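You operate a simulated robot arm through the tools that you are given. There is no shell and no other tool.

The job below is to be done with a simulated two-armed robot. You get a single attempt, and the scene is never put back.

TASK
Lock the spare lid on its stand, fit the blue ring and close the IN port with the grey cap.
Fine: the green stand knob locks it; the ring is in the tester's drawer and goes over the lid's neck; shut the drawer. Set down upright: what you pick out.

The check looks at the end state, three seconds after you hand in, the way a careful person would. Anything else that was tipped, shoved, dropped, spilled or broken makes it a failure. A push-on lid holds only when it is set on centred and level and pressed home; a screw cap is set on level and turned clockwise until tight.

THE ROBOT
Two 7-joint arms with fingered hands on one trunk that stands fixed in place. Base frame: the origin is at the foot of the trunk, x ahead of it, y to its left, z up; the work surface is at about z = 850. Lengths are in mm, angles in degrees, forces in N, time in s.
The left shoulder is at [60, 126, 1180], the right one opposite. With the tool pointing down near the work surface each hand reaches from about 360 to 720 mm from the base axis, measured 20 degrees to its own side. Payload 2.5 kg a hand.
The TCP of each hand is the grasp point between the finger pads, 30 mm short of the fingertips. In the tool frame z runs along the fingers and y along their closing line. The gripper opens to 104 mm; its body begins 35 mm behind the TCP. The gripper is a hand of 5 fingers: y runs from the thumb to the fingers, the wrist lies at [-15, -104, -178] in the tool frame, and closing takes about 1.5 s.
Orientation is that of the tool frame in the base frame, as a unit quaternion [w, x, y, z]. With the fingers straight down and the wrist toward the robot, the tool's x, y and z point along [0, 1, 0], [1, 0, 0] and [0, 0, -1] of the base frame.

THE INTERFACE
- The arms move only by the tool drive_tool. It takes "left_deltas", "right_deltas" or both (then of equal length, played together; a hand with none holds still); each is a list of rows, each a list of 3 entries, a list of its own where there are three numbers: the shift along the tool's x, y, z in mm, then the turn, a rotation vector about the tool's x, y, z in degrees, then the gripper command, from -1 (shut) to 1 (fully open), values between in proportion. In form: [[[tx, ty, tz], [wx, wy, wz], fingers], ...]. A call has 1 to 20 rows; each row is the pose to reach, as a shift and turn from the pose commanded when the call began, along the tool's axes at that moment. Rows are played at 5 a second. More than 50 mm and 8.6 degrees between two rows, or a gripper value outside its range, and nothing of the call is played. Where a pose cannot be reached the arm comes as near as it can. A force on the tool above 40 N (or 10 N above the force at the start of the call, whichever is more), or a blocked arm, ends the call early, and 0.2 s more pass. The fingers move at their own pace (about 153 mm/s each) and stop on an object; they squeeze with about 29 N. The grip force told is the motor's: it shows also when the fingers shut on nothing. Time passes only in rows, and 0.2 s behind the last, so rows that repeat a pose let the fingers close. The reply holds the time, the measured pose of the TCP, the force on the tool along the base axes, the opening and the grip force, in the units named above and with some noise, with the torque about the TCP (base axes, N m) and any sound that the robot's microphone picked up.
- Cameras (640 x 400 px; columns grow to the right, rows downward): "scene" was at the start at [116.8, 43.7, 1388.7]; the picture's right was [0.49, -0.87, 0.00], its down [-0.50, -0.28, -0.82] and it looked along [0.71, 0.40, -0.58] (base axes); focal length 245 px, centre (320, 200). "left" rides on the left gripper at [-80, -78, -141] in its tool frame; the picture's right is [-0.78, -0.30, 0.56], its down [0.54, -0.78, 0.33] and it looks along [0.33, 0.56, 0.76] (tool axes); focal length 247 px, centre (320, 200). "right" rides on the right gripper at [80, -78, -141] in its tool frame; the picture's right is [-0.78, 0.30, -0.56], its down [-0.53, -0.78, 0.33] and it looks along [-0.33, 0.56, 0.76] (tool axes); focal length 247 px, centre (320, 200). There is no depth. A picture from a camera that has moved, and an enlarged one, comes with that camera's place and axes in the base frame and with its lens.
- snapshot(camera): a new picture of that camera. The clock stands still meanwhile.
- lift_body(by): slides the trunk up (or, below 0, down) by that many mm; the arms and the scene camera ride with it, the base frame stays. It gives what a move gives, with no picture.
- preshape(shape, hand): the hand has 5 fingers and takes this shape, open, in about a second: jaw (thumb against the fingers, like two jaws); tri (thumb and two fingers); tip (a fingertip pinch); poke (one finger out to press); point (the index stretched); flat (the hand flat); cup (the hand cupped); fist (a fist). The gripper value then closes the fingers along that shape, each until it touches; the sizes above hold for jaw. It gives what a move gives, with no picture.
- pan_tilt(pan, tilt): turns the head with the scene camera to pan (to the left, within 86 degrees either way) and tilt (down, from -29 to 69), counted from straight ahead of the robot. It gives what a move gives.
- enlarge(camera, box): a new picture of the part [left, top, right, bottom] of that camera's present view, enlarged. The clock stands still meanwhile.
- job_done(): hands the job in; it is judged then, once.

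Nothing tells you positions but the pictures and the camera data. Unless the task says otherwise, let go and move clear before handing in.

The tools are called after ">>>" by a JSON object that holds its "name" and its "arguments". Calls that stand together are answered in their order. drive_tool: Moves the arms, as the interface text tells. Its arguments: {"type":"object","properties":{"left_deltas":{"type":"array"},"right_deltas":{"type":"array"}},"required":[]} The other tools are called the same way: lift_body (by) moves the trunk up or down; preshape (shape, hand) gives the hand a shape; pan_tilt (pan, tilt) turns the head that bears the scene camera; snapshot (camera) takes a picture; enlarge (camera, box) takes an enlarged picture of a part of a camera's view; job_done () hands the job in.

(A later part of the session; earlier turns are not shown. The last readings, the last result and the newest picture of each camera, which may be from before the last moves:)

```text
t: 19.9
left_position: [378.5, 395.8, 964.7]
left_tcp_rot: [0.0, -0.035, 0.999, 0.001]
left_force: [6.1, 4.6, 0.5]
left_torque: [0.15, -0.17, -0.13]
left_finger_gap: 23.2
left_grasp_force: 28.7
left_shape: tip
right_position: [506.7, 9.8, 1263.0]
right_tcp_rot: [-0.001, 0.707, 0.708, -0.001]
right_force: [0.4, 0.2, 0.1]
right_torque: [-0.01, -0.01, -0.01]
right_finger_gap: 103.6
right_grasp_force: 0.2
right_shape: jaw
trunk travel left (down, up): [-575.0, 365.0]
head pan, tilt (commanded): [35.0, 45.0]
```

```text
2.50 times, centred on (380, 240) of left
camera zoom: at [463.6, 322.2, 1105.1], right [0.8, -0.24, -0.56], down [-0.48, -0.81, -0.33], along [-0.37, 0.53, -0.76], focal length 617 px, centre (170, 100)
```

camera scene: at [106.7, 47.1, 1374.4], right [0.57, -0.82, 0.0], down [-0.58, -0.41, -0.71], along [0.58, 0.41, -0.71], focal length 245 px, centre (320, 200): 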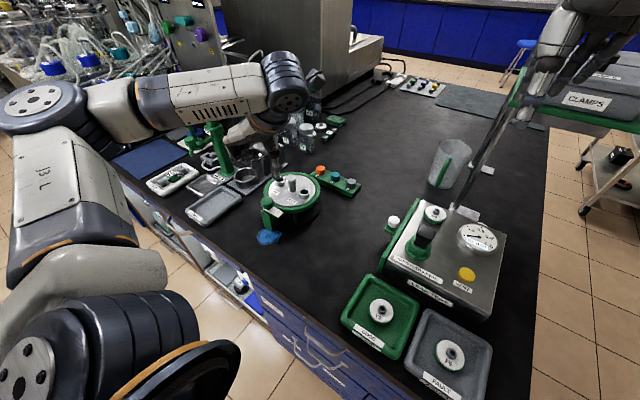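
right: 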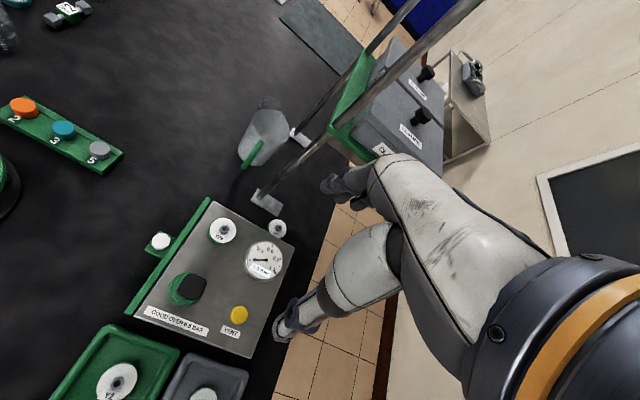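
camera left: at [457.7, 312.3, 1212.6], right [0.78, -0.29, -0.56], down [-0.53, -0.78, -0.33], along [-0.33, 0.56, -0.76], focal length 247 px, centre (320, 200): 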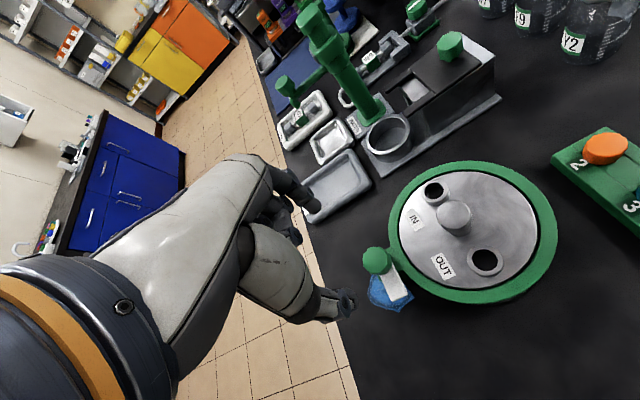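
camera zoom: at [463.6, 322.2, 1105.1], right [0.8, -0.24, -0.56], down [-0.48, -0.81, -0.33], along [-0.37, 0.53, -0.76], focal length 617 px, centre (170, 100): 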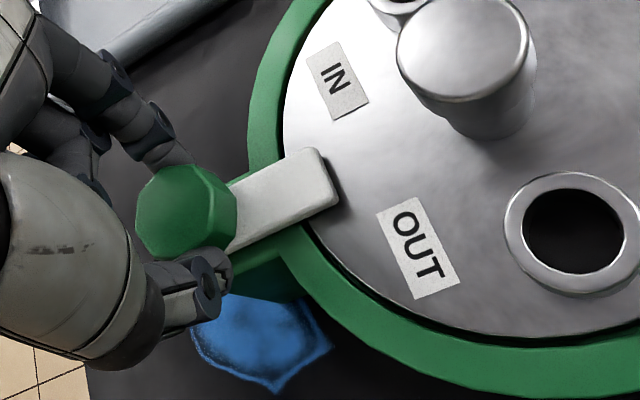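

>>> {"name": "drive_tool", "arguments": {"left_deltas": [[[0, 0, 0], [0, 0, -2], -1], [[0, 0, 0], [0, 0, -4], -1], [[0, 0, 0], [0, 0, -4], -1]]}}

>>> {"name": "enlarge", "arguments": {"camera": "left", "box": [280, 160, 480, 320]}}

```text
t: 20.7
left_position: [379.1, 394.8, 964.3]
left_tcp_rot: [0.0, -0.07, 0.998, 0.0]
left_force: [9.3, 2.5, 1.2]
left_torque: [0.13, -0.2, -0.13]
left_finger_gap: 23.8
left_grasp_force: 28.7
left_shape: tip
right_position: [506.5, 8.9, 1261.3]
right_tcp_rot: [0.0, 0.707, 0.707, -0.001]
right_force: [-0.3, 0.0, -0.6]
right_torque: [0.0, 0.0, 0.03]
right_finger_gap: 103.4
right_grasp_force: 0.1
right_shape: jaw
trunk travel left (down, up): [-575.0, 365.0]
head pan, tilt (commanded): [35.0, 45.0]
```

```text
2.50 times, centred on (380, 240) of left
camera zoom: at [468.7, 328.5, 1105.0], right [0.81, -0.19, -0.56], down [-0.42, -0.84, -0.33], along [-0.41, 0.5, -0.76], focal length 617 px, centre (170, 100)
```

zoom: 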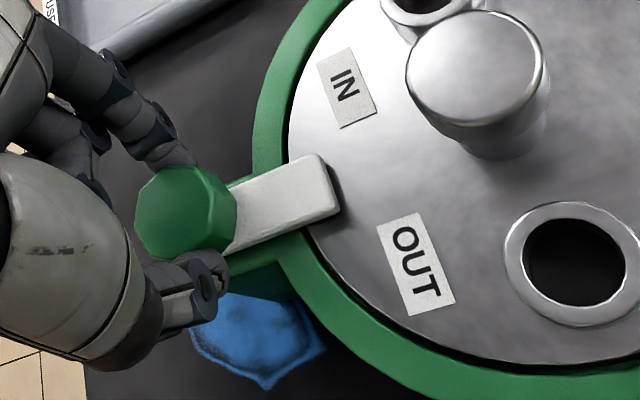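

The tongue stays put against its stop while the grip slips slightly, so the lid is locked. I'll release, rise and check.

>>> {"name": "drive_tool", "arguments": {"left_deltas": [[[0, 0, 0], [0, 0, 4], 0.2], [[0, 0, 0], [0, 0, 8], 0.2], [[0, 0, 0], [0, 0, 8], 0.2], [[0, 0, 0], [0, 0, 8], 0.2], [[0, 0, -30], [0, 0, 8], 0.2], [[0, 0, -60], [0, 0, 8], 0.2], [[0, 0, -90], [0, 0, 8], 0.2], [[0, 0, -120], [0, 0, 8], 0.2], [[0, 0, -120], [0, 0, 8], 0.2]]}}

>>> {"name": "snapshot", "arguments": {"camera": "left"}}

>>> {"name": "enlarge", "arguments": {"camera": "scene", "box": [235, 150, 325, 225]}}

```text
t: 22.7
left_position: [379.2, 395.1, 1084.4]
left_tcp_rot: [-0.001, 0.0, 1.0, 0.0]
left_force: [0.9, 0.1, -0.2]
left_torque: [-0.03, 0.05, 0.02]
left_finger_gap: 62.0
left_grasp_force: 0.1
left_shape: tip
right_position: [505.5, 8.7, 1263.4]
right_tcp_rot: [0.0, 0.707, 0.707, 0.0]
right_force: [-0.3, -0.7, 0.6]
right_torque: [0.0, 0.0, 0.0]
right_finger_gap: 103.8
right_grasp_force: 0.1
right_shape: jaw
trunk travel left (down, up): [-575.0, 365.0]
head pan, tilt (commanded): [35.0, 45.0]
```

```text
taken
camera left: at [458.9, 316.5, 1226.6], right [0.78, -0.3, -0.56], down [-0.54, -0.78, -0.33], along [-0.33, 0.56, -0.76], focal length 247 px, centre (320, 200)
```

left: 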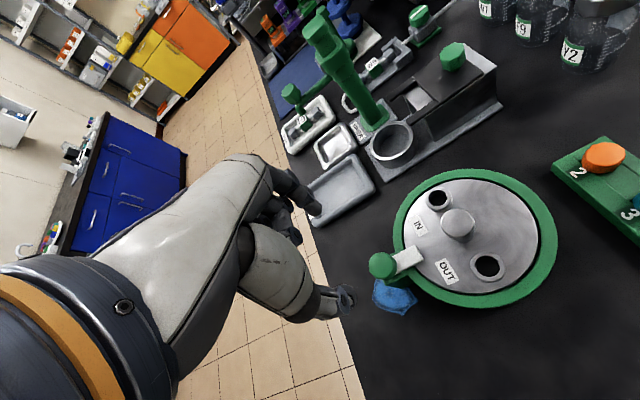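

```text
5.33 times, centred on (280, 188) of scene
camera zoom: at [106.9, 47.3, 1374.3], right [0.57, -0.82, 0.0], down [-0.58, -0.41, -0.71], along [0.58, 0.41, -0.71], focal length 1307 px, centre (533, 267)
```

zoom: 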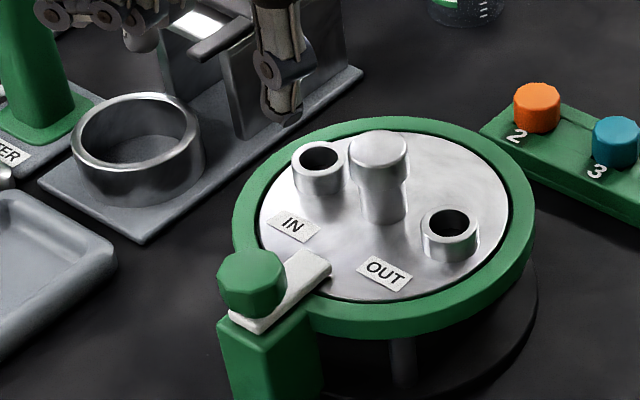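

The lid is locked, with the tongue over it. Next I'll take the left hand to the tester's drawer knob, shifting the right arm slightly aside for clearance.

>>> {"name": "drive_tool", "arguments": {"left_deltas": [[[0, 0, 0], [0, 0, 8], 0.2], [[0, 0, 0], [0, 0, 16], 0.2], [[0, 0, 0], [0, 0, 24], 0.2], [[0, 0, 0], [0, 0, 32], 0.2], [[0, 0, 0], [0, 0, 40], 0.2], [[0, 0, 0], [0, 0, 48], 0.2], [[0, 0, 0], [0, 0, 56], 0.2], [[0, 0, 0], [0, 0, 64], 0.2], [[0, 0, 0], [0, 0, 72], 0.2], [[0, 0, 0], [0, 0, 80], 0.2], [[0, 0, 0], [0, 0, 88], 0.2], [[0, 0, 0], [0, 0, 90], 0.2], [[0, 0, 0], [0, 0, 90], 0.2]], "right_deltas": [[[-10, 0, 0], [0, 0, 0], 1], [[-20, 0, 0], [0, 0, 0], 1], [[-30, 0, 0], [0, 0, 0], 1], [[-40, 0, 0], [0, 0, 0], 1], [[-50, 0, 0], [0, 0, 0], 1], [[-60, 0, 0], [0, 0, 0], 1], [[-60, 0, 0], [0, 0, 0], 1], [[-60, 0, 0], [0, 0, 0], 1], [[-60, 0, 0], [0, 0, 0], 1], [[-60, 0, 0], [0, 0, 0], 1], [[-60, 0, 0], [0, 0, 0], 1], [[-60, 0, 0], [0, 0, 0], 1], [[-60, 0, 0], [0, 0, 0], 1]]}}

>>> {"name": "drive_tool", "arguments": {"left_deltas": [[[-36, 18, 4], [0, 0, 0], 0.2], [[-72, 37, 8], [0, 0, 0], 0.2], [[-108, 55, 12], [0, 0, 0], 0.2], [[-144, 74, 16], [0, 0, 0], 0.2], [[-180, 92, 20], [0, 0, 0], 0.2], [[-215, 111, 24], [0, 0, 0], 0.2], [[-215, 111, 24], [0, 0, 0], 0.2]]}}

>>> {"name": "snapshot", "arguments": {"camera": "left"}}

>>> {"name": "snapshot", "arguments": {"camera": "right"}}

>>> {"name": "snapshot", "arguments": {"camera": "scene"}}

```text
t: 25.5
left_position: [378.8, 393.6, 1084.2]
left_tcp_rot: [-0.001, 0.707, 0.707, 0.0]
left_force: [-0.3, 0.0, -0.2]
left_torque: [-0.05, 0.03, -0.01]
left_finger_gap: 62.0
left_grasp_force: 0.0
left_shape: tip
right_position: [506.8, -52.6, 1261.0]
right_tcp_rot: [0.0, 0.707, 0.707, 0.0]
right_force: [1.4, 0.9, 0.4]
right_torque: [0.02, -0.03, -0.02]
right_finger_gap: 103.7
right_grasp_force: 0.0
right_shape: jaw
trunk travel left (down, up): [-575.0, 365.0]
head pan, tilt (commanded): [35.0, 45.0]
```

```text
t: 27.1
left_position: [488.8, 178.8, 1059.8]
left_tcp_rot: [-0.002, 0.707, 0.707, 0.0]
left_force: [-0.2, 0.9, 0.0]
left_torque: [-0.03, 0.0, 0.01]
left_finger_gap: 62.1
left_grasp_force: 0.0
left_shape: tip
right_position: [505.4, -51.3, 1262.0]
right_tcp_rot: [0.001, 0.707, 0.707, -0.001]
right_force: [0.2, -1.2, 0.3]
right_torque: [0.0, 0.01, -0.01]
right_finger_gap: 103.8
right_grasp_force: 0.1
right_shape: jaw
trunk travel left (down, up): [-575.0, 365.0]
head pan, tilt (commanded): [35.0, 45.0]
```

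```text
taken
camera left: at [410.2, 98.0, 1200.2], right [-0.3, -0.78, -0.56], down [-0.78, 0.54, -0.33], along [0.56, 0.34, -0.76], focal length 247 px, centre (320, 200)
```

left: 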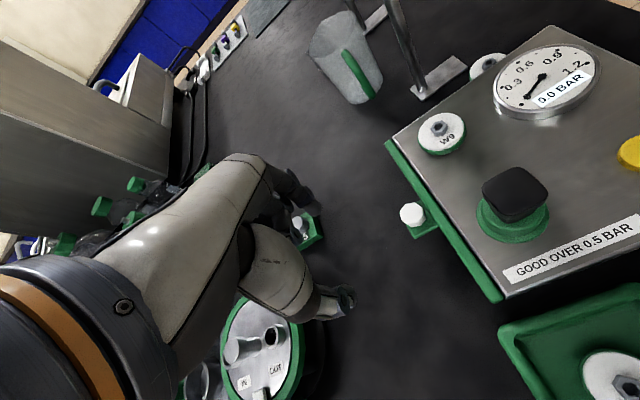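

```text
taken
camera right: at [427.4, 28.5, 1402.2], right [0.3, -0.78, 0.56], down [-0.78, -0.53, -0.33], along [0.56, -0.33, -0.76], focal length 247 px, centre (320, 200)
```

right: 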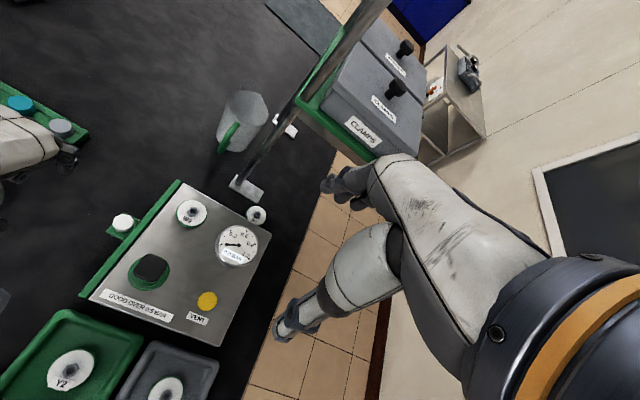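

```text
taken
camera scene: at [106.7, 47.2, 1374.4], right [0.57, -0.82, 0.0], down [-0.58, -0.41, -0.71], along [0.58, 0.41, -0.71], focal length 245 px, centre (320, 200)
```

scene: 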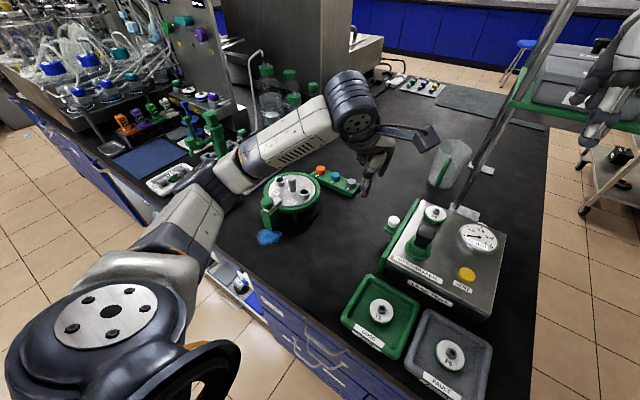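

The drawer knob is well in view from all three cameras. I'll enlarge to locate it precisely.

>>> {"name": "enlarge", "arguments": {"camera": "left", "box": [380, 180, 450, 260]}}

>>> {"name": "enlarge", "arguments": {"camera": "scene", "box": [375, 205, 425, 240]}}

>>> {"name": "enlarge", "arguments": {"camera": "right", "box": [90, 190, 160, 250]}}

```text
5.00 times, centred on (415, 220) of left
camera zoom: at [410.2, 98.0, 1200.2], right [-0.3, -0.78, -0.56], down [-0.78, 0.54, -0.33], along [0.56, 0.34, -0.76], focal length 1235 px, centre (-155, 100)
```

zoom: 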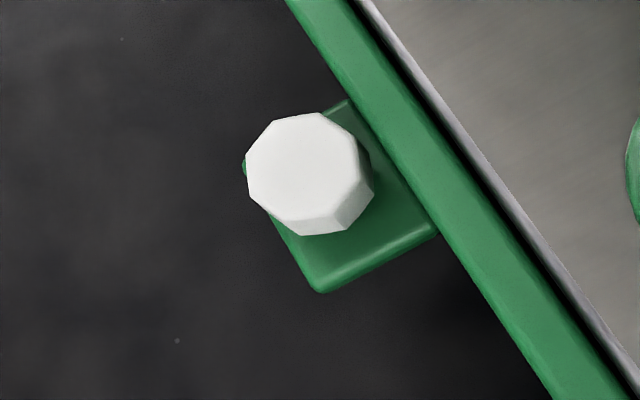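

```text
11.43 times, centred on (400, 222) of scene
camera zoom: at [106.7, 47.2, 1374.4], right [0.57, -0.82, 0.0], down [-0.58, -0.41, -0.71], along [0.58, 0.41, -0.71], focal length 2801 px, centre (-594, -57)
```

zoom: 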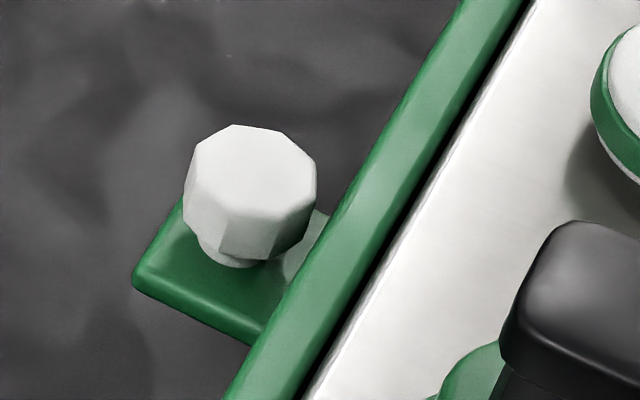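

```text
6.67 times, centred on (125, 220) of right
camera zoom: at [427.4, 28.5, 1402.2], right [0.3, -0.78, 0.56], down [-0.78, -0.53, -0.33], along [0.56, -0.33, -0.76], focal length 1646 px, centre (1620, 67)
```

zoom: 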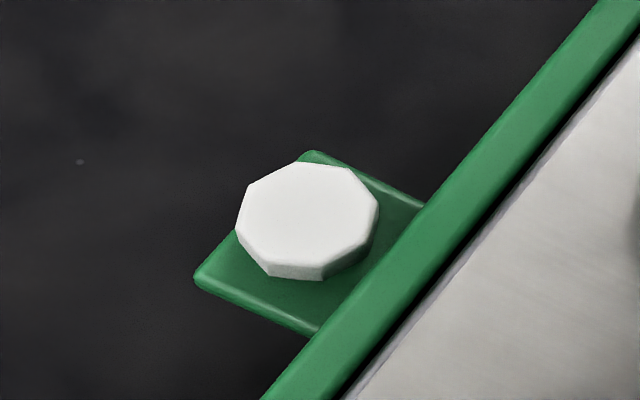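

The drawer knob's top is at about (527, 121, 917) and it is 30 mm across. I'll move above it, check, then descend.

>>> {"name": "drive_tool", "arguments": {"left_deltas": [[[-20, 13, 10], [0, 0, 0], 0.2], [[-40, 26, 30], [0, 0, 0], 0.2], [[-58, 38, 60], [0, 0, 0], 0.2], [[-58, 38, 90], [0, 0, 0], 0.2], [[-58, 38, 90], [0, 0, 0], 0.2]]}}

>>> {"name": "enlarge", "arguments": {"camera": "left", "box": [260, 160, 420, 320]}}

>>> {"name": "enlarge", "arguments": {"camera": "scene", "box": [350, 160, 450, 260]}}

```text
t: 28.3
left_position: [528.2, 121.8, 971.2]
left_tcp_rot: [-0.001, 0.708, 0.706, 0.0]
left_force: [0.3, 0.0, -0.8]
left_torque: [-0.01, 0.04, -0.01]
left_finger_gap: 62.0
left_grasp_force: 0.0
left_shape: tip
right_position: [504.5, -52.0, 1261.8]
right_tcp_rot: [0.0, 0.707, 0.707, 0.0]
right_force: [-0.3, -0.2, 0.2]
right_torque: [-0.02, -0.01, 0.01]
right_finger_gap: 103.6
right_grasp_force: 0.0
right_shape: jaw
trunk travel left (down, up): [-575.0, 365.0]
head pan, tilt (commanded): [35.0, 45.0]
```

```text
2.50 times, centred on (340, 240) of left
camera zoom: at [449.8, 40.4, 1111.4], right [-0.3, -0.78, -0.56], down [-0.78, 0.54, -0.33], along [0.56, 0.33, -0.76], focal length 617 px, centre (270, 100)
```

zoom: 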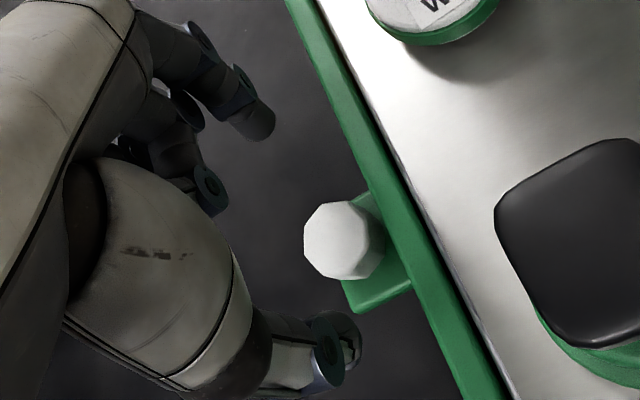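

```text
4.00 times, centred on (400, 210) of scene
camera zoom: at [106.8, 47.1, 1374.3], right [0.57, -0.82, 0.0], down [-0.58, -0.41, -0.71], along [0.58, 0.41, -0.71], focal length 980 px, centre (0, 160)
```

zoom: 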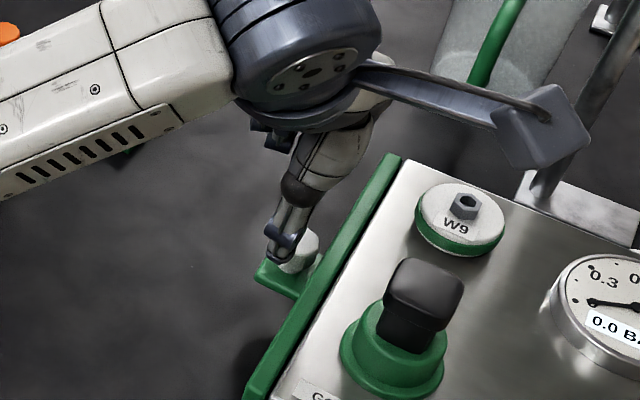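

The knob is centred under the pinch. I'll descend and close on it.

>>> {"name": "drive_tool", "arguments": {"left_deltas": [[[0, -1, 20], [0, 0, 0], 0.2], [[0, -1, 32], [0, 0, 0], 0.2], [[0, -1, 36], [0, 0, 0], 0.2], [[0, -1, 36], [0, 0, 0], 0.2], [[0, -1, 36], [0, 0, 0], -1], [[0, -1, 36], [0, 0, 0], -1], [[0, -1, 36], [0, 0, 0], -1], [[0, -1, 36], [0, 0, 0], -1], [[0, -1, 36], [0, 0, 0], -1]]}}

>>> {"name": "enlarge", "arguments": {"camera": "left", "box": [260, 160, 420, 320]}}

>>> {"name": "enlarge", "arguments": {"camera": "scene", "box": [350, 160, 450, 260]}}

```text
t: 30.3
left_position: [525.8, 121.8, 934.0]
left_tcp_rot: [-0.001, 0.707, 0.707, 0.001]
left_force: [-0.2, 0.6, -2.4]
left_torque: [-0.03, 0.01, 0.0]
left_finger_gap: 19.1
left_grasp_force: 29.0
left_shape: tip
right_position: [505.7, -52.2, 1260.9]
right_tcp_rot: [0.0, 0.708, 0.707, 0.0]
right_force: [0.1, 0.1, -0.8]
right_torque: [0.03, 0.0, 0.01]
right_finger_gap: 103.7
right_grasp_force: 0.1
right_shape: jaw
trunk travel left (down, up): [-575.0, 365.0]
head pan, tilt (commanded): [35.0, 45.0]
```

```text
2.50 times, centred on (340, 240) of left
camera zoom: at [448.4, 40.9, 1075.2], right [-0.3, -0.78, -0.56], down [-0.78, 0.54, -0.33], along [0.56, 0.33, -0.76], focal length 617 px, centre (270, 100)
```

zoom: 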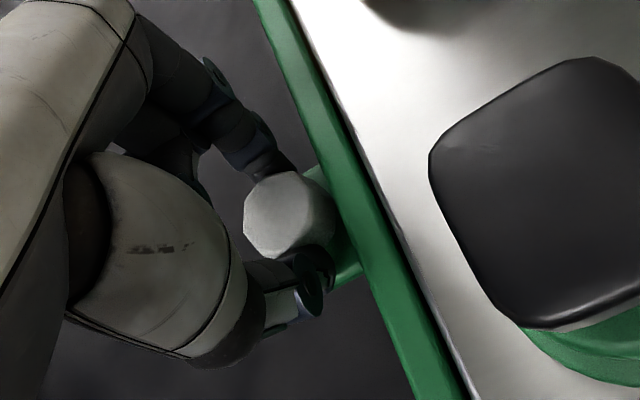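

```text
4.00 times, centred on (400, 210) of scene
camera zoom: at [107.0, 47.2, 1374.3], right [0.57, -0.82, 0.0], down [-0.58, -0.41, -0.71], along [0.58, 0.41, -0.71], focal length 980 px, centre (0, 160)
```

zoom: 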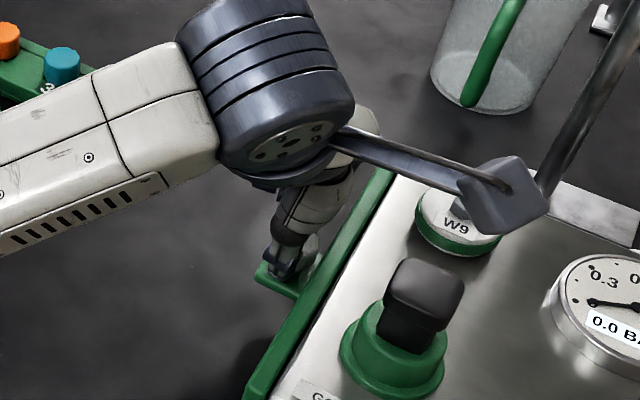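

The knob is held. I'll pull the drawer toward +y in small steps and watch the force.

>>> {"name": "drive_tool", "arguments": {"left_deltas": [[[5, 0, 0], [0, 0, 0], -1], [[10, 0, 0], [0, 0, 0], -1], [[15, 0, 0], [0, 0, 0], -1], [[20, 0, 0], [0, 0, 0], -1], [[25, 0, 0], [0, 0, 0], -1], [[30, 0, 0], [0, 0, 0], -1]]}}

>>> {"name": "enlarge", "arguments": {"camera": "scene", "box": [350, 160, 450, 260]}}

>>> {"name": "enlarge", "arguments": {"camera": "right", "box": [50, 130, 250, 330]}}

```text
t: 31.7
left_position: [526.2, 150.7, 933.7]
left_tcp_rot: [-0.001, 0.707, 0.707, 0.001]
left_force: [-0.1, -0.6, -0.7]
left_torque: [0.0, 0.01, 0.03]
left_finger_gap: 18.9
left_grasp_force: 29.1
left_shape: tip
right_position: [505.3, -52.7, 1261.1]
right_tcp_rot: [0.0, 0.707, 0.707, 0.0]
right_force: [-0.6, 0.3, 0.1]
right_torque: [-0.02, -0.01, 0.04]
right_finger_gap: 103.3
right_grasp_force: 0.0
right_shape: jaw
trunk travel left (down, up): [-575.0, 365.0]
head pan, tilt (commanded): [35.0, 45.0]
```

```text
4.00 times, centred on (400, 210) of scene
camera zoom: at [106.8, 47.2, 1374.4], right [0.57, -0.82, 0.0], down [-0.58, -0.41, -0.71], along [0.58, 0.41, -0.71], focal length 980 px, centre (0, 160)
```

zoom: 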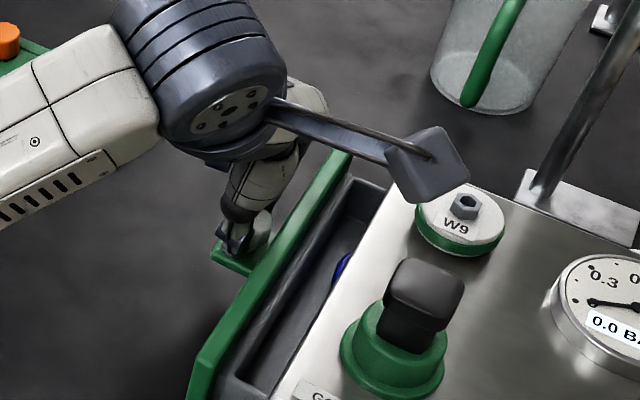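

```text
2.00 times, centred on (150, 230) of right
camera zoom: at [427.5, 28.4, 1402.1], right [0.3, -0.78, 0.56], down [-0.78, -0.53, -0.33], along [0.56, -0.33, -0.76], focal length 494 px, centre (660, 140)
```

zoom: 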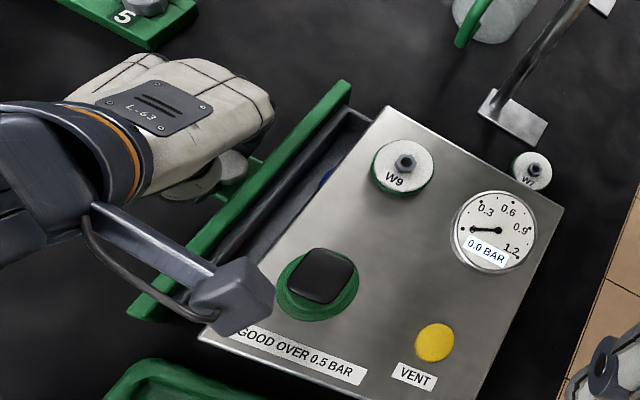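

The drawer slides freely and a blue object shows inside. I'll keep pulling.

>>> {"name": "drive_tool", "arguments": {"left_deltas": [[[6, 0, 0], [0, 0, 0], -1], [[12, 0, 0], [0, 0, 0], -1], [[18, 0, 0], [0, 0, 0], -1], [[24, 0, 0], [0, 0, 0], -1], [[30, 0, 0], [0, 0, 0], -1], [[36, 0, 0], [0, 0, 0], -1], [[42, 0, 0], [0, 0, 0], -1], [[48, 0, 0], [0, 0, 0], -1], [[54, 0, 0], [0, 0, 0], -1], [[60, 0, 0], [0, 0, 0], -1]]}}

>>> {"name": "enlarge", "arguments": {"camera": "scene", "box": [330, 160, 450, 270]}}

>>> {"name": "enlarge", "arguments": {"camera": "right", "box": [50, 130, 250, 330]}}

```text
t: 33.9
left_position: [525.4, 212.9, 933.8]
left_tcp_rot: [-0.001, 0.708, 0.707, 0.0]
left_force: [-2.2, 0.7, -5.0]
left_torque: [-0.04, -0.02, -0.01]
left_finger_gap: 19.4
left_grasp_force: 29.1
left_shape: tip
right_position: [504.5, -51.7, 1261.3]
right_tcp_rot: [0.0, 0.708, 0.707, 0.0]
right_force: [1.2, 0.0, -0.4]
right_torque: [0.0, 0.01, 0.0]
right_finger_gap: 103.7
right_grasp_force: 0.1
right_shape: jaw
trunk travel left (down, up): [-575.0, 365.0]
head pan, tilt (commanded): [35.0, 45.0]
```

```text
3.64 times, centred on (390, 215) of scene
camera zoom: at [107.1, 47.4, 1374.3], right [0.57, -0.82, 0.0], down [-0.58, -0.41, -0.71], along [0.58, 0.41, -0.71], focal length 891 px, centre (66, 146)
```

zoom: 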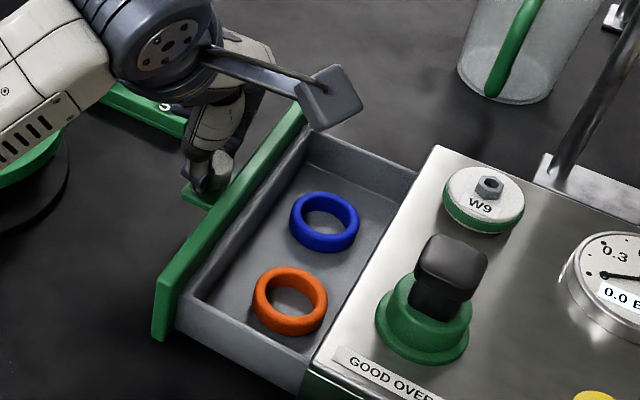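

```text
2.00 times, centred on (150, 230) of right
camera zoom: at [427.8, 28.7, 1402.0], right [0.3, -0.78, 0.56], down [-0.78, -0.53, -0.33], along [0.56, -0.33, -0.76], focal length 494 px, centre (660, 140)
```

zoom: 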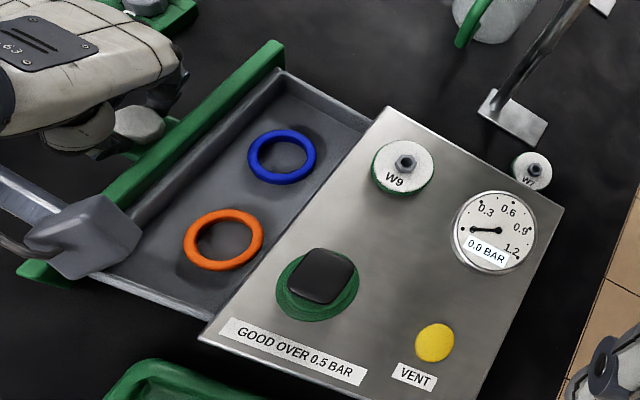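

The drawer is open about 90 mm and holds a blue ring near (560, 135) and an orange ring near (482, 125). I'll open it a little further to give the fingers room beside the tester.

>>> {"name": "drive_tool", "arguments": {"left_deltas": [[[5, 0, 0], [0, 0, 0], -1], [[10, 0, 0], [0, 0, 0], -1], [[15, 0, 0], [0, 0, 0], -1], [[20, 0, 0], [0, 0, 0], -1], [[25, 0, 0], [0, 0, 0], -1], [[25, 0, 0], [0, 0, 0], -1]]}}

>>> {"name": "enlarge", "arguments": {"camera": "scene", "box": [330, 160, 450, 270]}}

>>> {"name": "enlarge", "arguments": {"camera": "right", "box": [0, 130, 200, 330]}}

```text
t: 35.3
left_position: [527.1, 235.4, 934.2]
left_tcp_rot: [-0.001, 0.708, 0.707, 0.001]
left_force: [-6.1, -0.2, -2.2]
left_torque: [0.02, 0.1, 0.01]
left_finger_gap: 19.2
left_grasp_force: 29.3
left_shape: tip
right_position: [503.5, -52.3, 1260.6]
right_tcp_rot: [-0.001, 0.707, 0.707, 0.0]
right_force: [-0.1, 0.0, 0.0]
right_torque: [0.01, -0.01, 0.06]
right_finger_gap: 103.6
right_grasp_force: 0.1
right_shape: jaw
trunk travel left (down, up): [-575.0, 365.0]
head pan, tilt (commanded): [35.0, 45.0]
```

```text
3.64 times, centred on (390, 215) of scene
camera zoom: at [106.4, 47.2, 1374.4], right [0.57, -0.82, 0.0], down [-0.58, -0.41, -0.71], along [0.58, 0.41, -0.71], focal length 891 px, centre (66, 146)
```

zoom: 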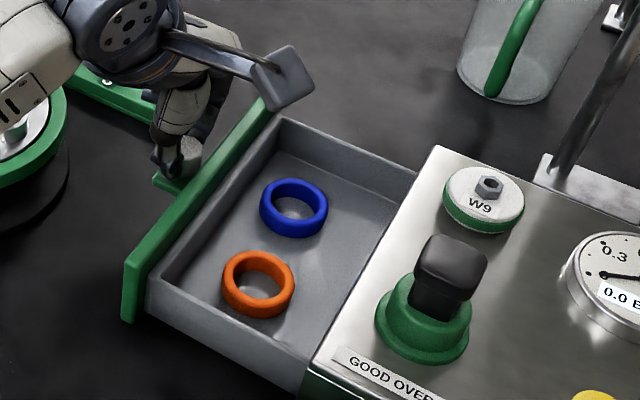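

```text
2.00 times, centred on (100, 230) of right
camera zoom: at [427.1, 28.4, 1402.3], right [0.3, -0.78, 0.56], down [-0.78, -0.53, -0.33], along [0.56, -0.33, -0.76], focal length 494 px, centre (760, 140)
```

zoom: 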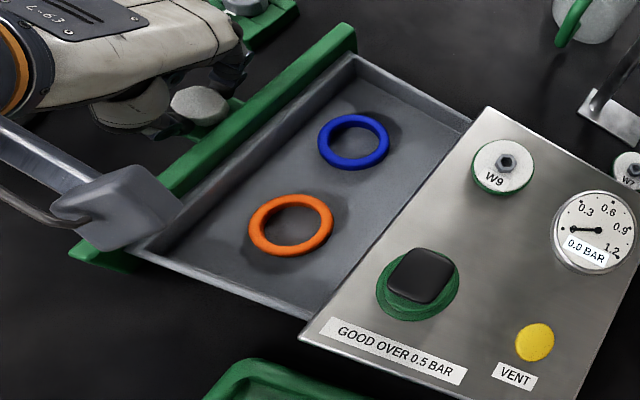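

The drawer is open far enough and the blue ring now has clear space. I'll release the knob and rise straight up.

>>> {"name": "drive_tool", "arguments": {"left_deltas": [[[0, 0, 0], [0, 0, 0], 0.2], [[0, 0, 0], [0, 0, 0], 0.2], [[0, 0, 0], [0, 0, 0], 0.2], [[0, 0, -20], [0, 0, 0], 0.2], [[0, 0, -50], [0, 0, 0], 0.2], [[0, 0, -80], [0, 0, 0], 0.2], [[0, 0, -110], [0, 0, 0], 0.2], [[0, 0, -110], [0, 0, 0], 0.2]]}}

>>> {"name": "snapshot", "arguments": {"camera": "left"}}

>>> {"name": "snapshot", "arguments": {"camera": "right"}}

>>> {"name": "snapshot", "arguments": {"camera": "scene"}}

```text
t: 37.1
left_position: [526.3, 234.9, 1043.8]
left_tcp_rot: [0.0, 0.708, 0.706, 0.001]
left_force: [-0.4, -0.6, 0.5]
left_torque: [0.02, -0.01, 0.02]
left_finger_gap: 62.1
left_grasp_force: 0.0
left_shape: tip
right_position: [505.1, -51.7, 1260.4]
right_tcp_rot: [0.0, 0.708, 0.706, 0.0]
right_force: [0.3, -0.8, -0.7]
right_torque: [0.01, 0.02, -0.01]
right_finger_gap: 103.7
right_grasp_force: 0.1
right_shape: jaw
trunk travel left (down, up): [-575.0, 365.0]
head pan, tilt (commanded): [35.0, 45.0]
```

```text
taken
camera left: at [447.9, 154.5, 1185.2], right [-0.3, -0.78, -0.56], down [-0.78, 0.54, -0.33], along [0.56, 0.33, -0.76], focal length 247 px, centre (320, 200)
```

left: 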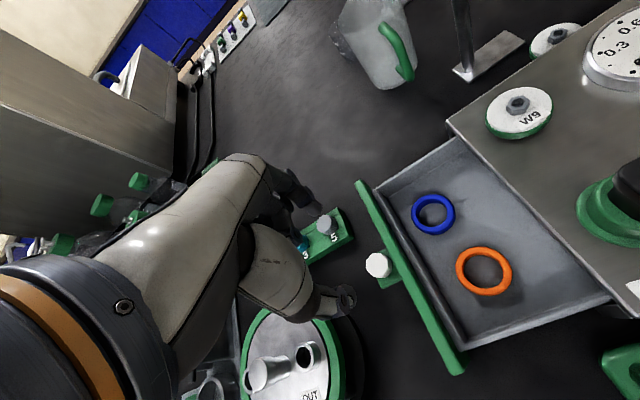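

```text
taken
camera right: at [427.6, 28.4, 1402.1], right [0.3, -0.78, 0.56], down [-0.78, -0.53, -0.33], along [0.56, -0.33, -0.76], focal length 247 px, centre (320, 200)
```

right: 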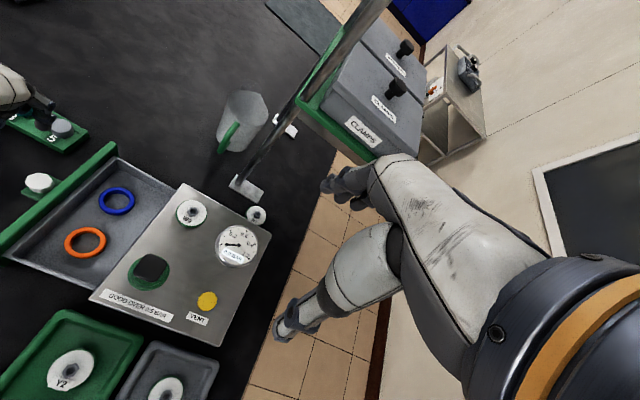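

```text
taken
camera scene: at [106.9, 47.2, 1374.3], right [0.57, -0.82, 0.0], down [-0.58, -0.41, -0.71], along [0.58, 0.41, -0.71], focal length 245 px, centre (320, 200)
```

scene: 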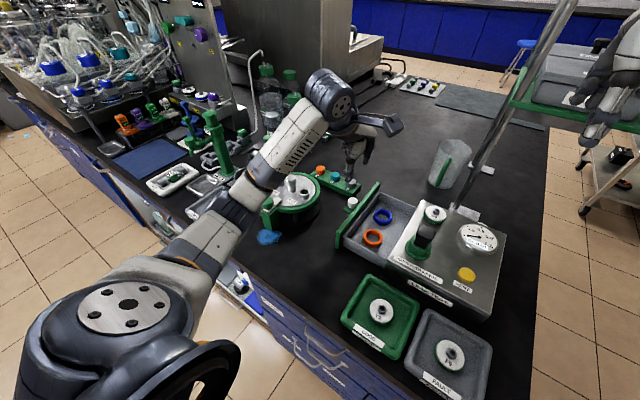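

Now I'll enlarge all three views of the blue ring to fix its position, size and height.

>>> {"name": "enlarge", "arguments": {"camera": "left", "box": [390, 130, 550, 310]}}

>>> {"name": "enlarge", "arguments": {"camera": "scene", "box": [350, 190, 420, 260]}}

>>> {"name": "enlarge", "arguments": {"camera": "right", "box": [60, 160, 180, 280]}}

```text
2.22 times, centred on (470, 220) of left
camera zoom: at [447.9, 154.5, 1185.2], right [-0.3, -0.78, -0.56], down [-0.78, 0.54, -0.33], along [0.56, 0.33, -0.76], focal length 549 px, centre (-13, 156)
```

zoom: 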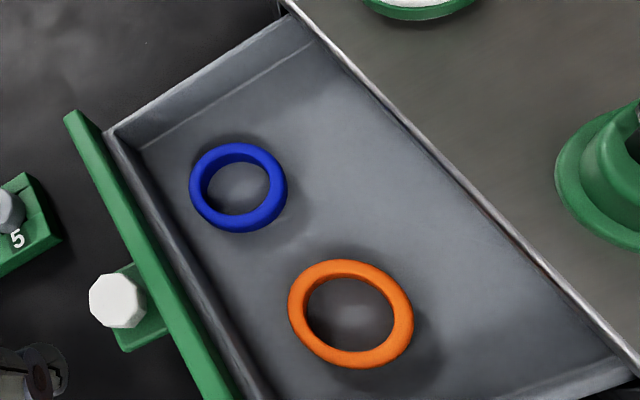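

```text
5.71 times, centred on (385, 225) of scene
camera zoom: at [106.9, 47.2, 1374.3], right [0.57, -0.82, 0.0], down [-0.58, -0.41, -0.71], along [0.58, 0.41, -0.71], focal length 1400 px, centre (-51, 57)
```

zoom: 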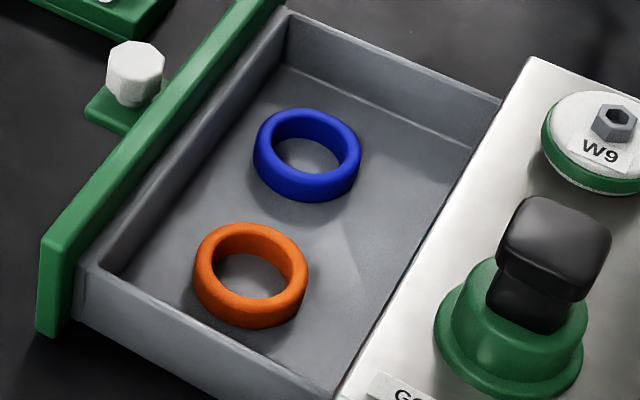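

```text
3.33 times, centred on (120, 220) of right
camera zoom: at [427.6, 28.4, 1402.1], right [0.3, -0.78, 0.56], down [-0.78, -0.53, -0.33], along [0.56, -0.33, -0.76], focal length 823 px, centre (987, 133)
```

zoom: 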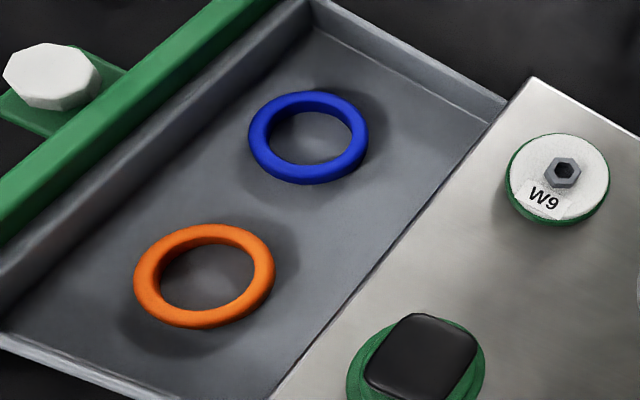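

The blue ring is about 50 mm across and 12 mm tall, centred near (560, 158) with its top at 880. I'll look at the open pinch and the curled fingers from outside to check clearance inside the drawer.

>>> {"name": "enlarge", "arguments": {"camera": "scene", "box": [325, 110, 405, 210]}}

>>> {"name": "enlarge", "arguments": {"camera": "right", "box": [0, 50, 110, 190]}}

```text
4.00 times, centred on (365, 160) of scene
camera zoom: at [106.9, 47.2, 1374.3], right [0.57, -0.82, 0.0], down [-0.58, -0.41, -0.71], along [0.58, 0.41, -0.71], focal length 980 px, centre (140, 360)
```

zoom: 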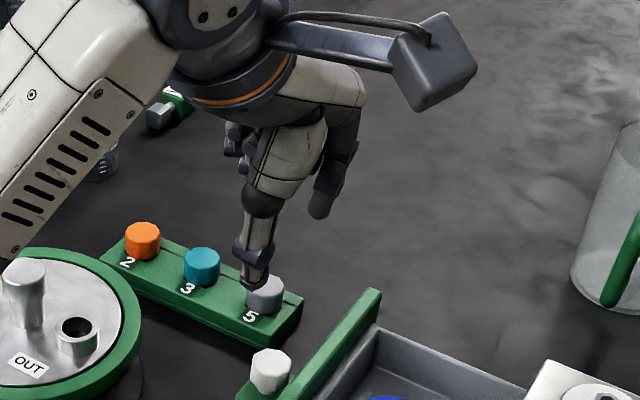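

```text
2.86 times, centred on (55, 120) of right
camera zoom: at [427.6, 28.4, 1402.1], right [0.3, -0.78, 0.56], down [-0.78, -0.53, -0.33], along [0.56, -0.33, -0.76], focal length 706 px, centre (1077, 429)
```

zoom: 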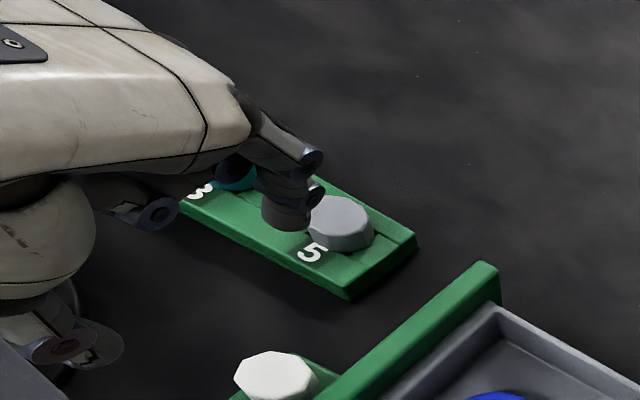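

The curled fingers sit at TCP height on the hand's +x side, and the ring is close to the drawer's front and far walls. I'll therefore first pinch the ring's wall from the open side and slide it toward the drawer's middle. I'll test that pose, yaw 60°, in the air.

>>> {"name": "drive_tool", "arguments": {"left_deltas": [[[-12, 3, 0], [0, 0, -7.5], 0], [[-24, 6, 0], [0, 0, -15], -0.2], [[-36, 9, 5], [0, 0, -22.5], -0.3], [[-48, 12, 10], [0, 0, -30], -0.45], [[-60, 15, 15], [0, 0, -37.5], -0.45], [[-72, 18, 20], [0, 0, -45], -0.45], [[-84, 21, 25], [0, 0, -52.5], -0.45], [[-94.4, 24, 34], [0, 0, -60], -0.45], [[-94.4, 24, 34], [0, 0, -60], -0.45]]}}

>>> {"name": "snapshot", "arguments": {"camera": "left"}}

>>> {"name": "enlarge", "arguments": {"camera": "scene", "box": [320, 120, 460, 260]}}

>>> {"name": "enlarge", "arguments": {"camera": "right", "box": [0, 100, 200, 300]}}

```text
t: 39.1
left_position: [550.0, 141.6, 1009.5]
left_tcp_rot: [0.001, 0.258, 0.966, 0.001]
left_force: [-0.8, 0.6, -0.8]
left_torque: [0.02, 0.01, 0.01]
left_finger_gap: 29.2
left_grasp_force: 0.1
left_shape: tip
right_position: [505.6, -53.4, 1260.5]
right_tcp_rot: [-0.001, 0.707, 0.707, 0.0]
right_force: [-0.9, -0.8, -0.1]
right_torque: [0.02, 0.04, -0.02]
right_finger_gap: 103.7
right_grasp_force: 0.1
right_shape: jaw
trunk travel left (down, up): [-575.0, 365.0]
head pan, tilt (commanded): [35.0, 45.0]
```

```text
taken
camera left: at [580.7, 34.2, 1150.6], right [0.52, -0.64, -0.56], down [-0.85, -0.41, -0.33], along [-0.01, 0.65, -0.76], focal length 247 px, centre (320, 200)
```

left: 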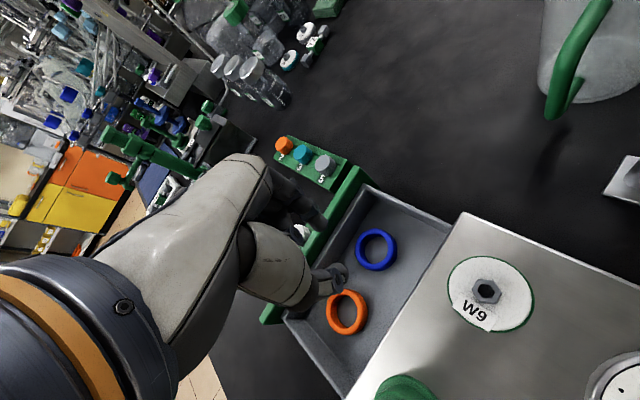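

```text
2.86 times, centred on (390, 190) of scene
camera zoom: at [106.8, 47.2, 1374.3], right [0.57, -0.82, 0.0], down [-0.58, -0.41, -0.71], along [0.58, 0.41, -0.71], focal length 700 px, centre (120, 229)
```

zoom: 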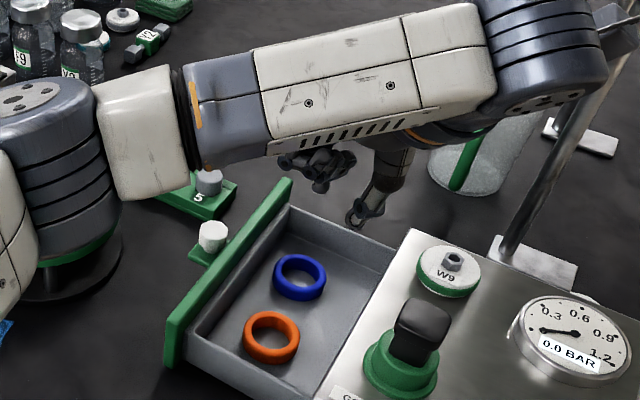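

```text
2.00 times, centred on (100, 200) of right
camera zoom: at [427.4, 28.5, 1402.1], right [0.3, -0.78, 0.56], down [-0.78, -0.53, -0.33], along [0.56, -0.33, -0.76], focal length 494 px, centre (760, 200)
```

zoom: 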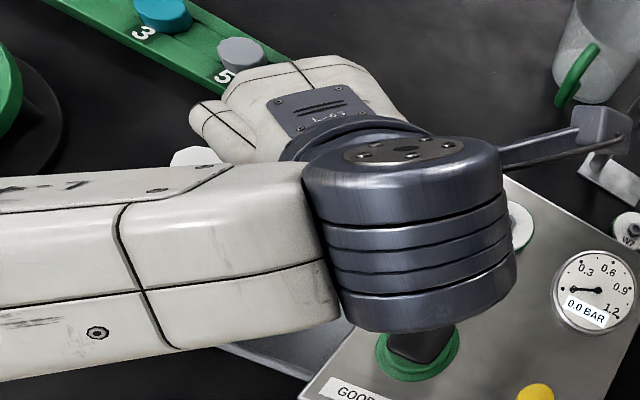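

The pose works and the left camera sees the ring clearly. I'll move the right hand a bit further away and zoom in to place the pinch exactly.

>>> {"name": "drive_tool", "arguments": {"right_deltas": [[[-25, 0, -15], [0, 0, 0], 1], [[-50, 0, -30], [0, 0, 0], 1], [[-75, 0, -45], [0, 0, 0], 1], [[-80, 0, -50], [0, 0, 0], 1]]}}

>>> {"name": "enlarge", "arguments": {"camera": "left", "box": [290, 180, 450, 340]}}

>>> {"name": "enlarge", "arguments": {"camera": "scene", "box": [340, 150, 440, 260]}}

```text
t: 40.1
left_position: [550.3, 140.8, 1010.8]
left_tcp_rot: [-0.001, 0.259, 0.966, 0.001]
left_force: [-0.3, -0.7, 0.5]
left_torque: [0.03, 0.01, 0.02]
left_finger_gap: 29.6
left_grasp_force: 0.0
left_shape: tip
right_position: [504.1, -129.4, 1312.0]
right_tcp_rot: [0.001, 0.707, 0.707, 0.001]
right_force: [0.0, 0.2, -0.3]
right_torque: [-0.02, -0.01, 0.0]
right_finger_gap: 103.5
right_grasp_force: 0.0
right_shape: jaw
trunk travel left (down, up): [-575.0, 365.0]
head pan, tilt (commanded): [35.0, 45.0]
```

```text
2.50 times, centred on (370, 260) of left
camera zoom: at [580.5, 34.0, 1150.4], right [0.52, -0.64, -0.56], down [-0.85, -0.4, -0.33], along [-0.01, 0.65, -0.76], focal length 617 px, centre (195, 50)
```

zoom: 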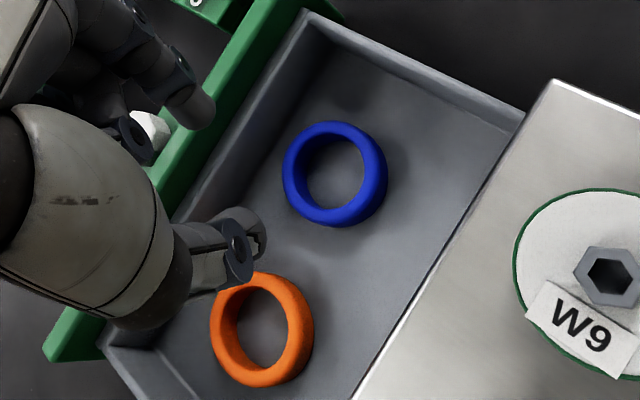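

```text
3.64 times, centred on (390, 205) of scene
camera zoom: at [106.8, 47.2, 1374.3], right [0.57, -0.82, 0.0], down [-0.58, -0.41, -0.71], along [0.58, 0.41, -0.71], focal length 891 px, centre (66, 182)
```

zoom: 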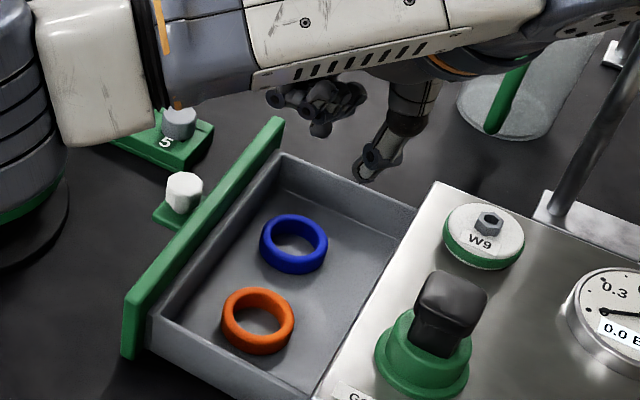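

The ring's centre is about 20 mm ahead of the pinch along the closing line, so the pinch sits right over its wall. I'll descend partway and recheck.

>>> {"name": "drive_tool", "arguments": {"left_deltas": [[[-2, 0, 25], [0, 0, 0], -0.45], [[-2, 0, 50], [0, 0, 0], -0.45], [[-2, 0, 75], [0, 0, 0], -0.45], [[-2, 0, 75], [0, 0, 0], -0.45]]}}

>>> {"name": "enlarge", "arguments": {"camera": "left", "box": [270, 180, 430, 340]}}

>>> {"name": "enlarge", "arguments": {"camera": "scene", "box": [340, 150, 440, 260]}}

```text
t: 41.1
left_position: [552.9, 140.7, 935.7]
left_tcp_rot: [0.0, 0.259, 0.966, 0.0]
left_force: [1.1, 1.1, 0.1]
left_torque: [0.0, 0.0, -0.02]
left_finger_gap: 29.4
left_grasp_force: 0.0
left_shape: tip
right_position: [504.8, -129.8, 1311.3]
right_tcp_rot: [0.001, 0.708, 0.707, 0.0]
right_force: [0.3, 0.4, -0.4]
right_torque: [0.02, -0.03, 0.01]
right_finger_gap: 103.7
right_grasp_force: 0.0
right_shape: jaw
trunk travel left (down, up): [-575.0, 365.0]
head pan, tilt (commanded): [35.0, 45.0]
```

```text
2.50 times, centred on (350, 260) of left
camera zoom: at [582.6, 33.3, 1076.1], right [0.52, -0.64, -0.56], down [-0.85, -0.4, -0.33], along [-0.01, 0.65, -0.76], focal length 617 px, centre (245, 50)
```

zoom: 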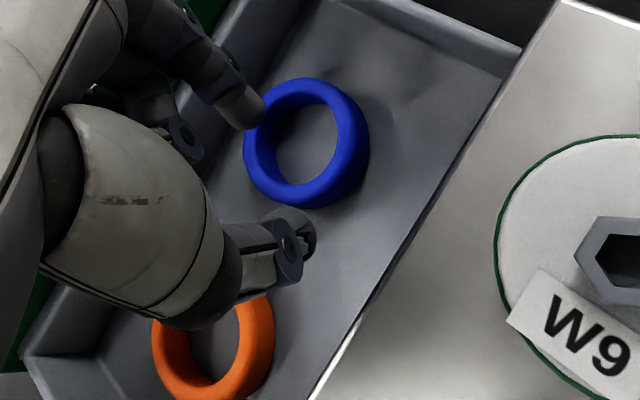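

```text
3.64 times, centred on (390, 205) of scene
camera zoom: at [106.8, 47.1, 1374.3], right [0.57, -0.82, 0.0], down [-0.58, -0.41, -0.71], along [0.58, 0.41, -0.71], focal length 891 px, centre (66, 182)
```

zoom: 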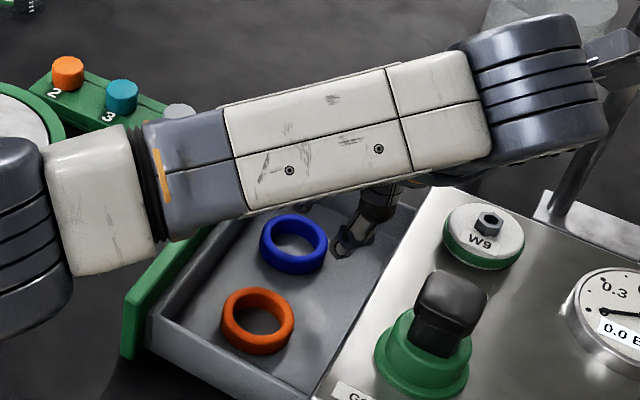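

Only a 2 mm correction is needed. I'll descend so one tip enters the ring's hole and the other stays outside it.

>>> {"name": "drive_tool", "arguments": {"left_deltas": [[[-2, -2, 12], [0, 0, 0], -0.45], [[-2, -2, 24], [0, 0, 0], -0.45], [[-2, -2, 32], [0, 0, 0], -0.45], [[-2, -2, 35], [0, 0, 0], -0.45], [[-2, -2, 35], [0, 0, 0], -0.45]]}}

>>> {"name": "enlarge", "arguments": {"camera": "left", "box": [270, 180, 430, 340]}}

```text
t: 42.3
left_position: [552.3, 136.3, 900.3]
left_tcp_rot: [-0.001, 0.259, 0.966, 0.001]
left_force: [0.4, -0.1, -0.6]
left_torque: [0.01, 0.01, 0.01]
left_finger_gap: 29.2
left_grasp_force: 0.0
left_shape: tip
right_position: [505.6, -129.6, 1310.7]
right_tcp_rot: [0.001, 0.707, 0.707, 0.0]
right_force: [-0.3, 0.1, 0.2]
right_torque: [0.06, -0.01, -0.02]
right_finger_gap: 103.5
right_grasp_force: 0.1
right_shape: jaw
trunk travel left (down, up): [-575.0, 365.0]
head pan, tilt (commanded): [35.0, 45.0]
```

```text
2.50 times, centred on (350, 260) of left
camera zoom: at [583.0, 30.1, 1040.9], right [0.52, -0.64, -0.56], down [-0.85, -0.4, -0.33], along [-0.01, 0.65, -0.76], focal length 617 px, centre (245, 50)
```

zoom: 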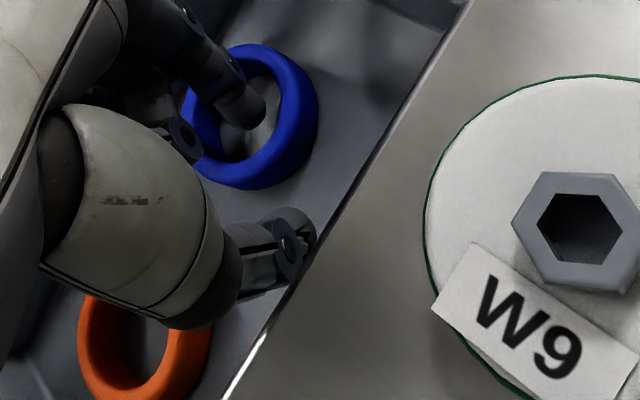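

The index is inside the hole and the thumb is outside. I'll close on the wall and slide the ring gently toward the drawer's middle.

>>> {"name": "drive_tool", "arguments": {"left_deltas": [[[0, 0, 0], [0, 0, 0], -1], [[0, 0, 0], [0, 0, 0], -1], [[0, 0, 0], [0, 0, 0], -1], [[0, 0, 0], [0, 0, 0], -1]]}}

>>> {"name": "enlarge", "arguments": {"camera": "left", "box": [270, 180, 430, 340]}}

>>> {"name": "enlarge", "arguments": {"camera": "scene", "box": [340, 150, 440, 260]}}

```text
t: 43.3
left_position: [553.2, 136.5, 900.5]
left_tcp_rot: [0.001, 0.259, 0.966, 0.001]
left_force: [-0.5, 0.1, 0.3]
left_torque: [0.01, -0.03, 0.03]
left_finger_gap: 0.2
left_grasp_force: 29.2
left_shape: tip
right_position: [504.0, -131.1, 1311.5]
right_tcp_rot: [-0.001, 0.707, 0.707, 0.0]
right_force: [-0.2, -0.4, 0.6]
right_torque: [0.01, -0.02, -0.04]
right_finger_gap: 103.3
right_grasp_force: 0.2
right_shape: jaw
trunk travel left (down, up): [-575.0, 365.0]
head pan, tilt (commanded): [35.0, 45.0]
```

```text
2.50 times, centred on (350, 260) of left
camera zoom: at [582.9, 30.1, 1041.1], right [0.52, -0.64, -0.56], down [-0.85, -0.4, -0.33], along [-0.01, 0.65, -0.76], focal length 617 px, centre (245, 50)
```

zoom: 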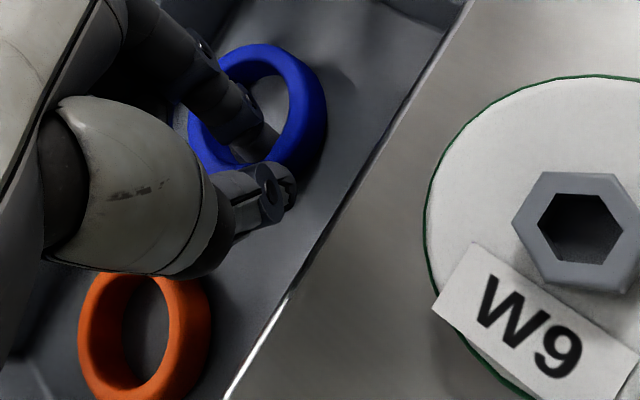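

```text
3.64 times, centred on (390, 205) of scene
camera zoom: at [106.7, 47.1, 1374.3], right [0.57, -0.82, 0.0], down [-0.58, -0.41, -0.71], along [0.58, 0.41, -0.71], focal length 891 px, centre (66, 182)
```

zoom: 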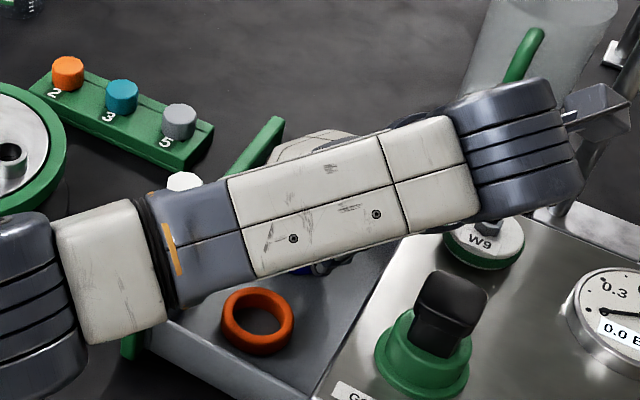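

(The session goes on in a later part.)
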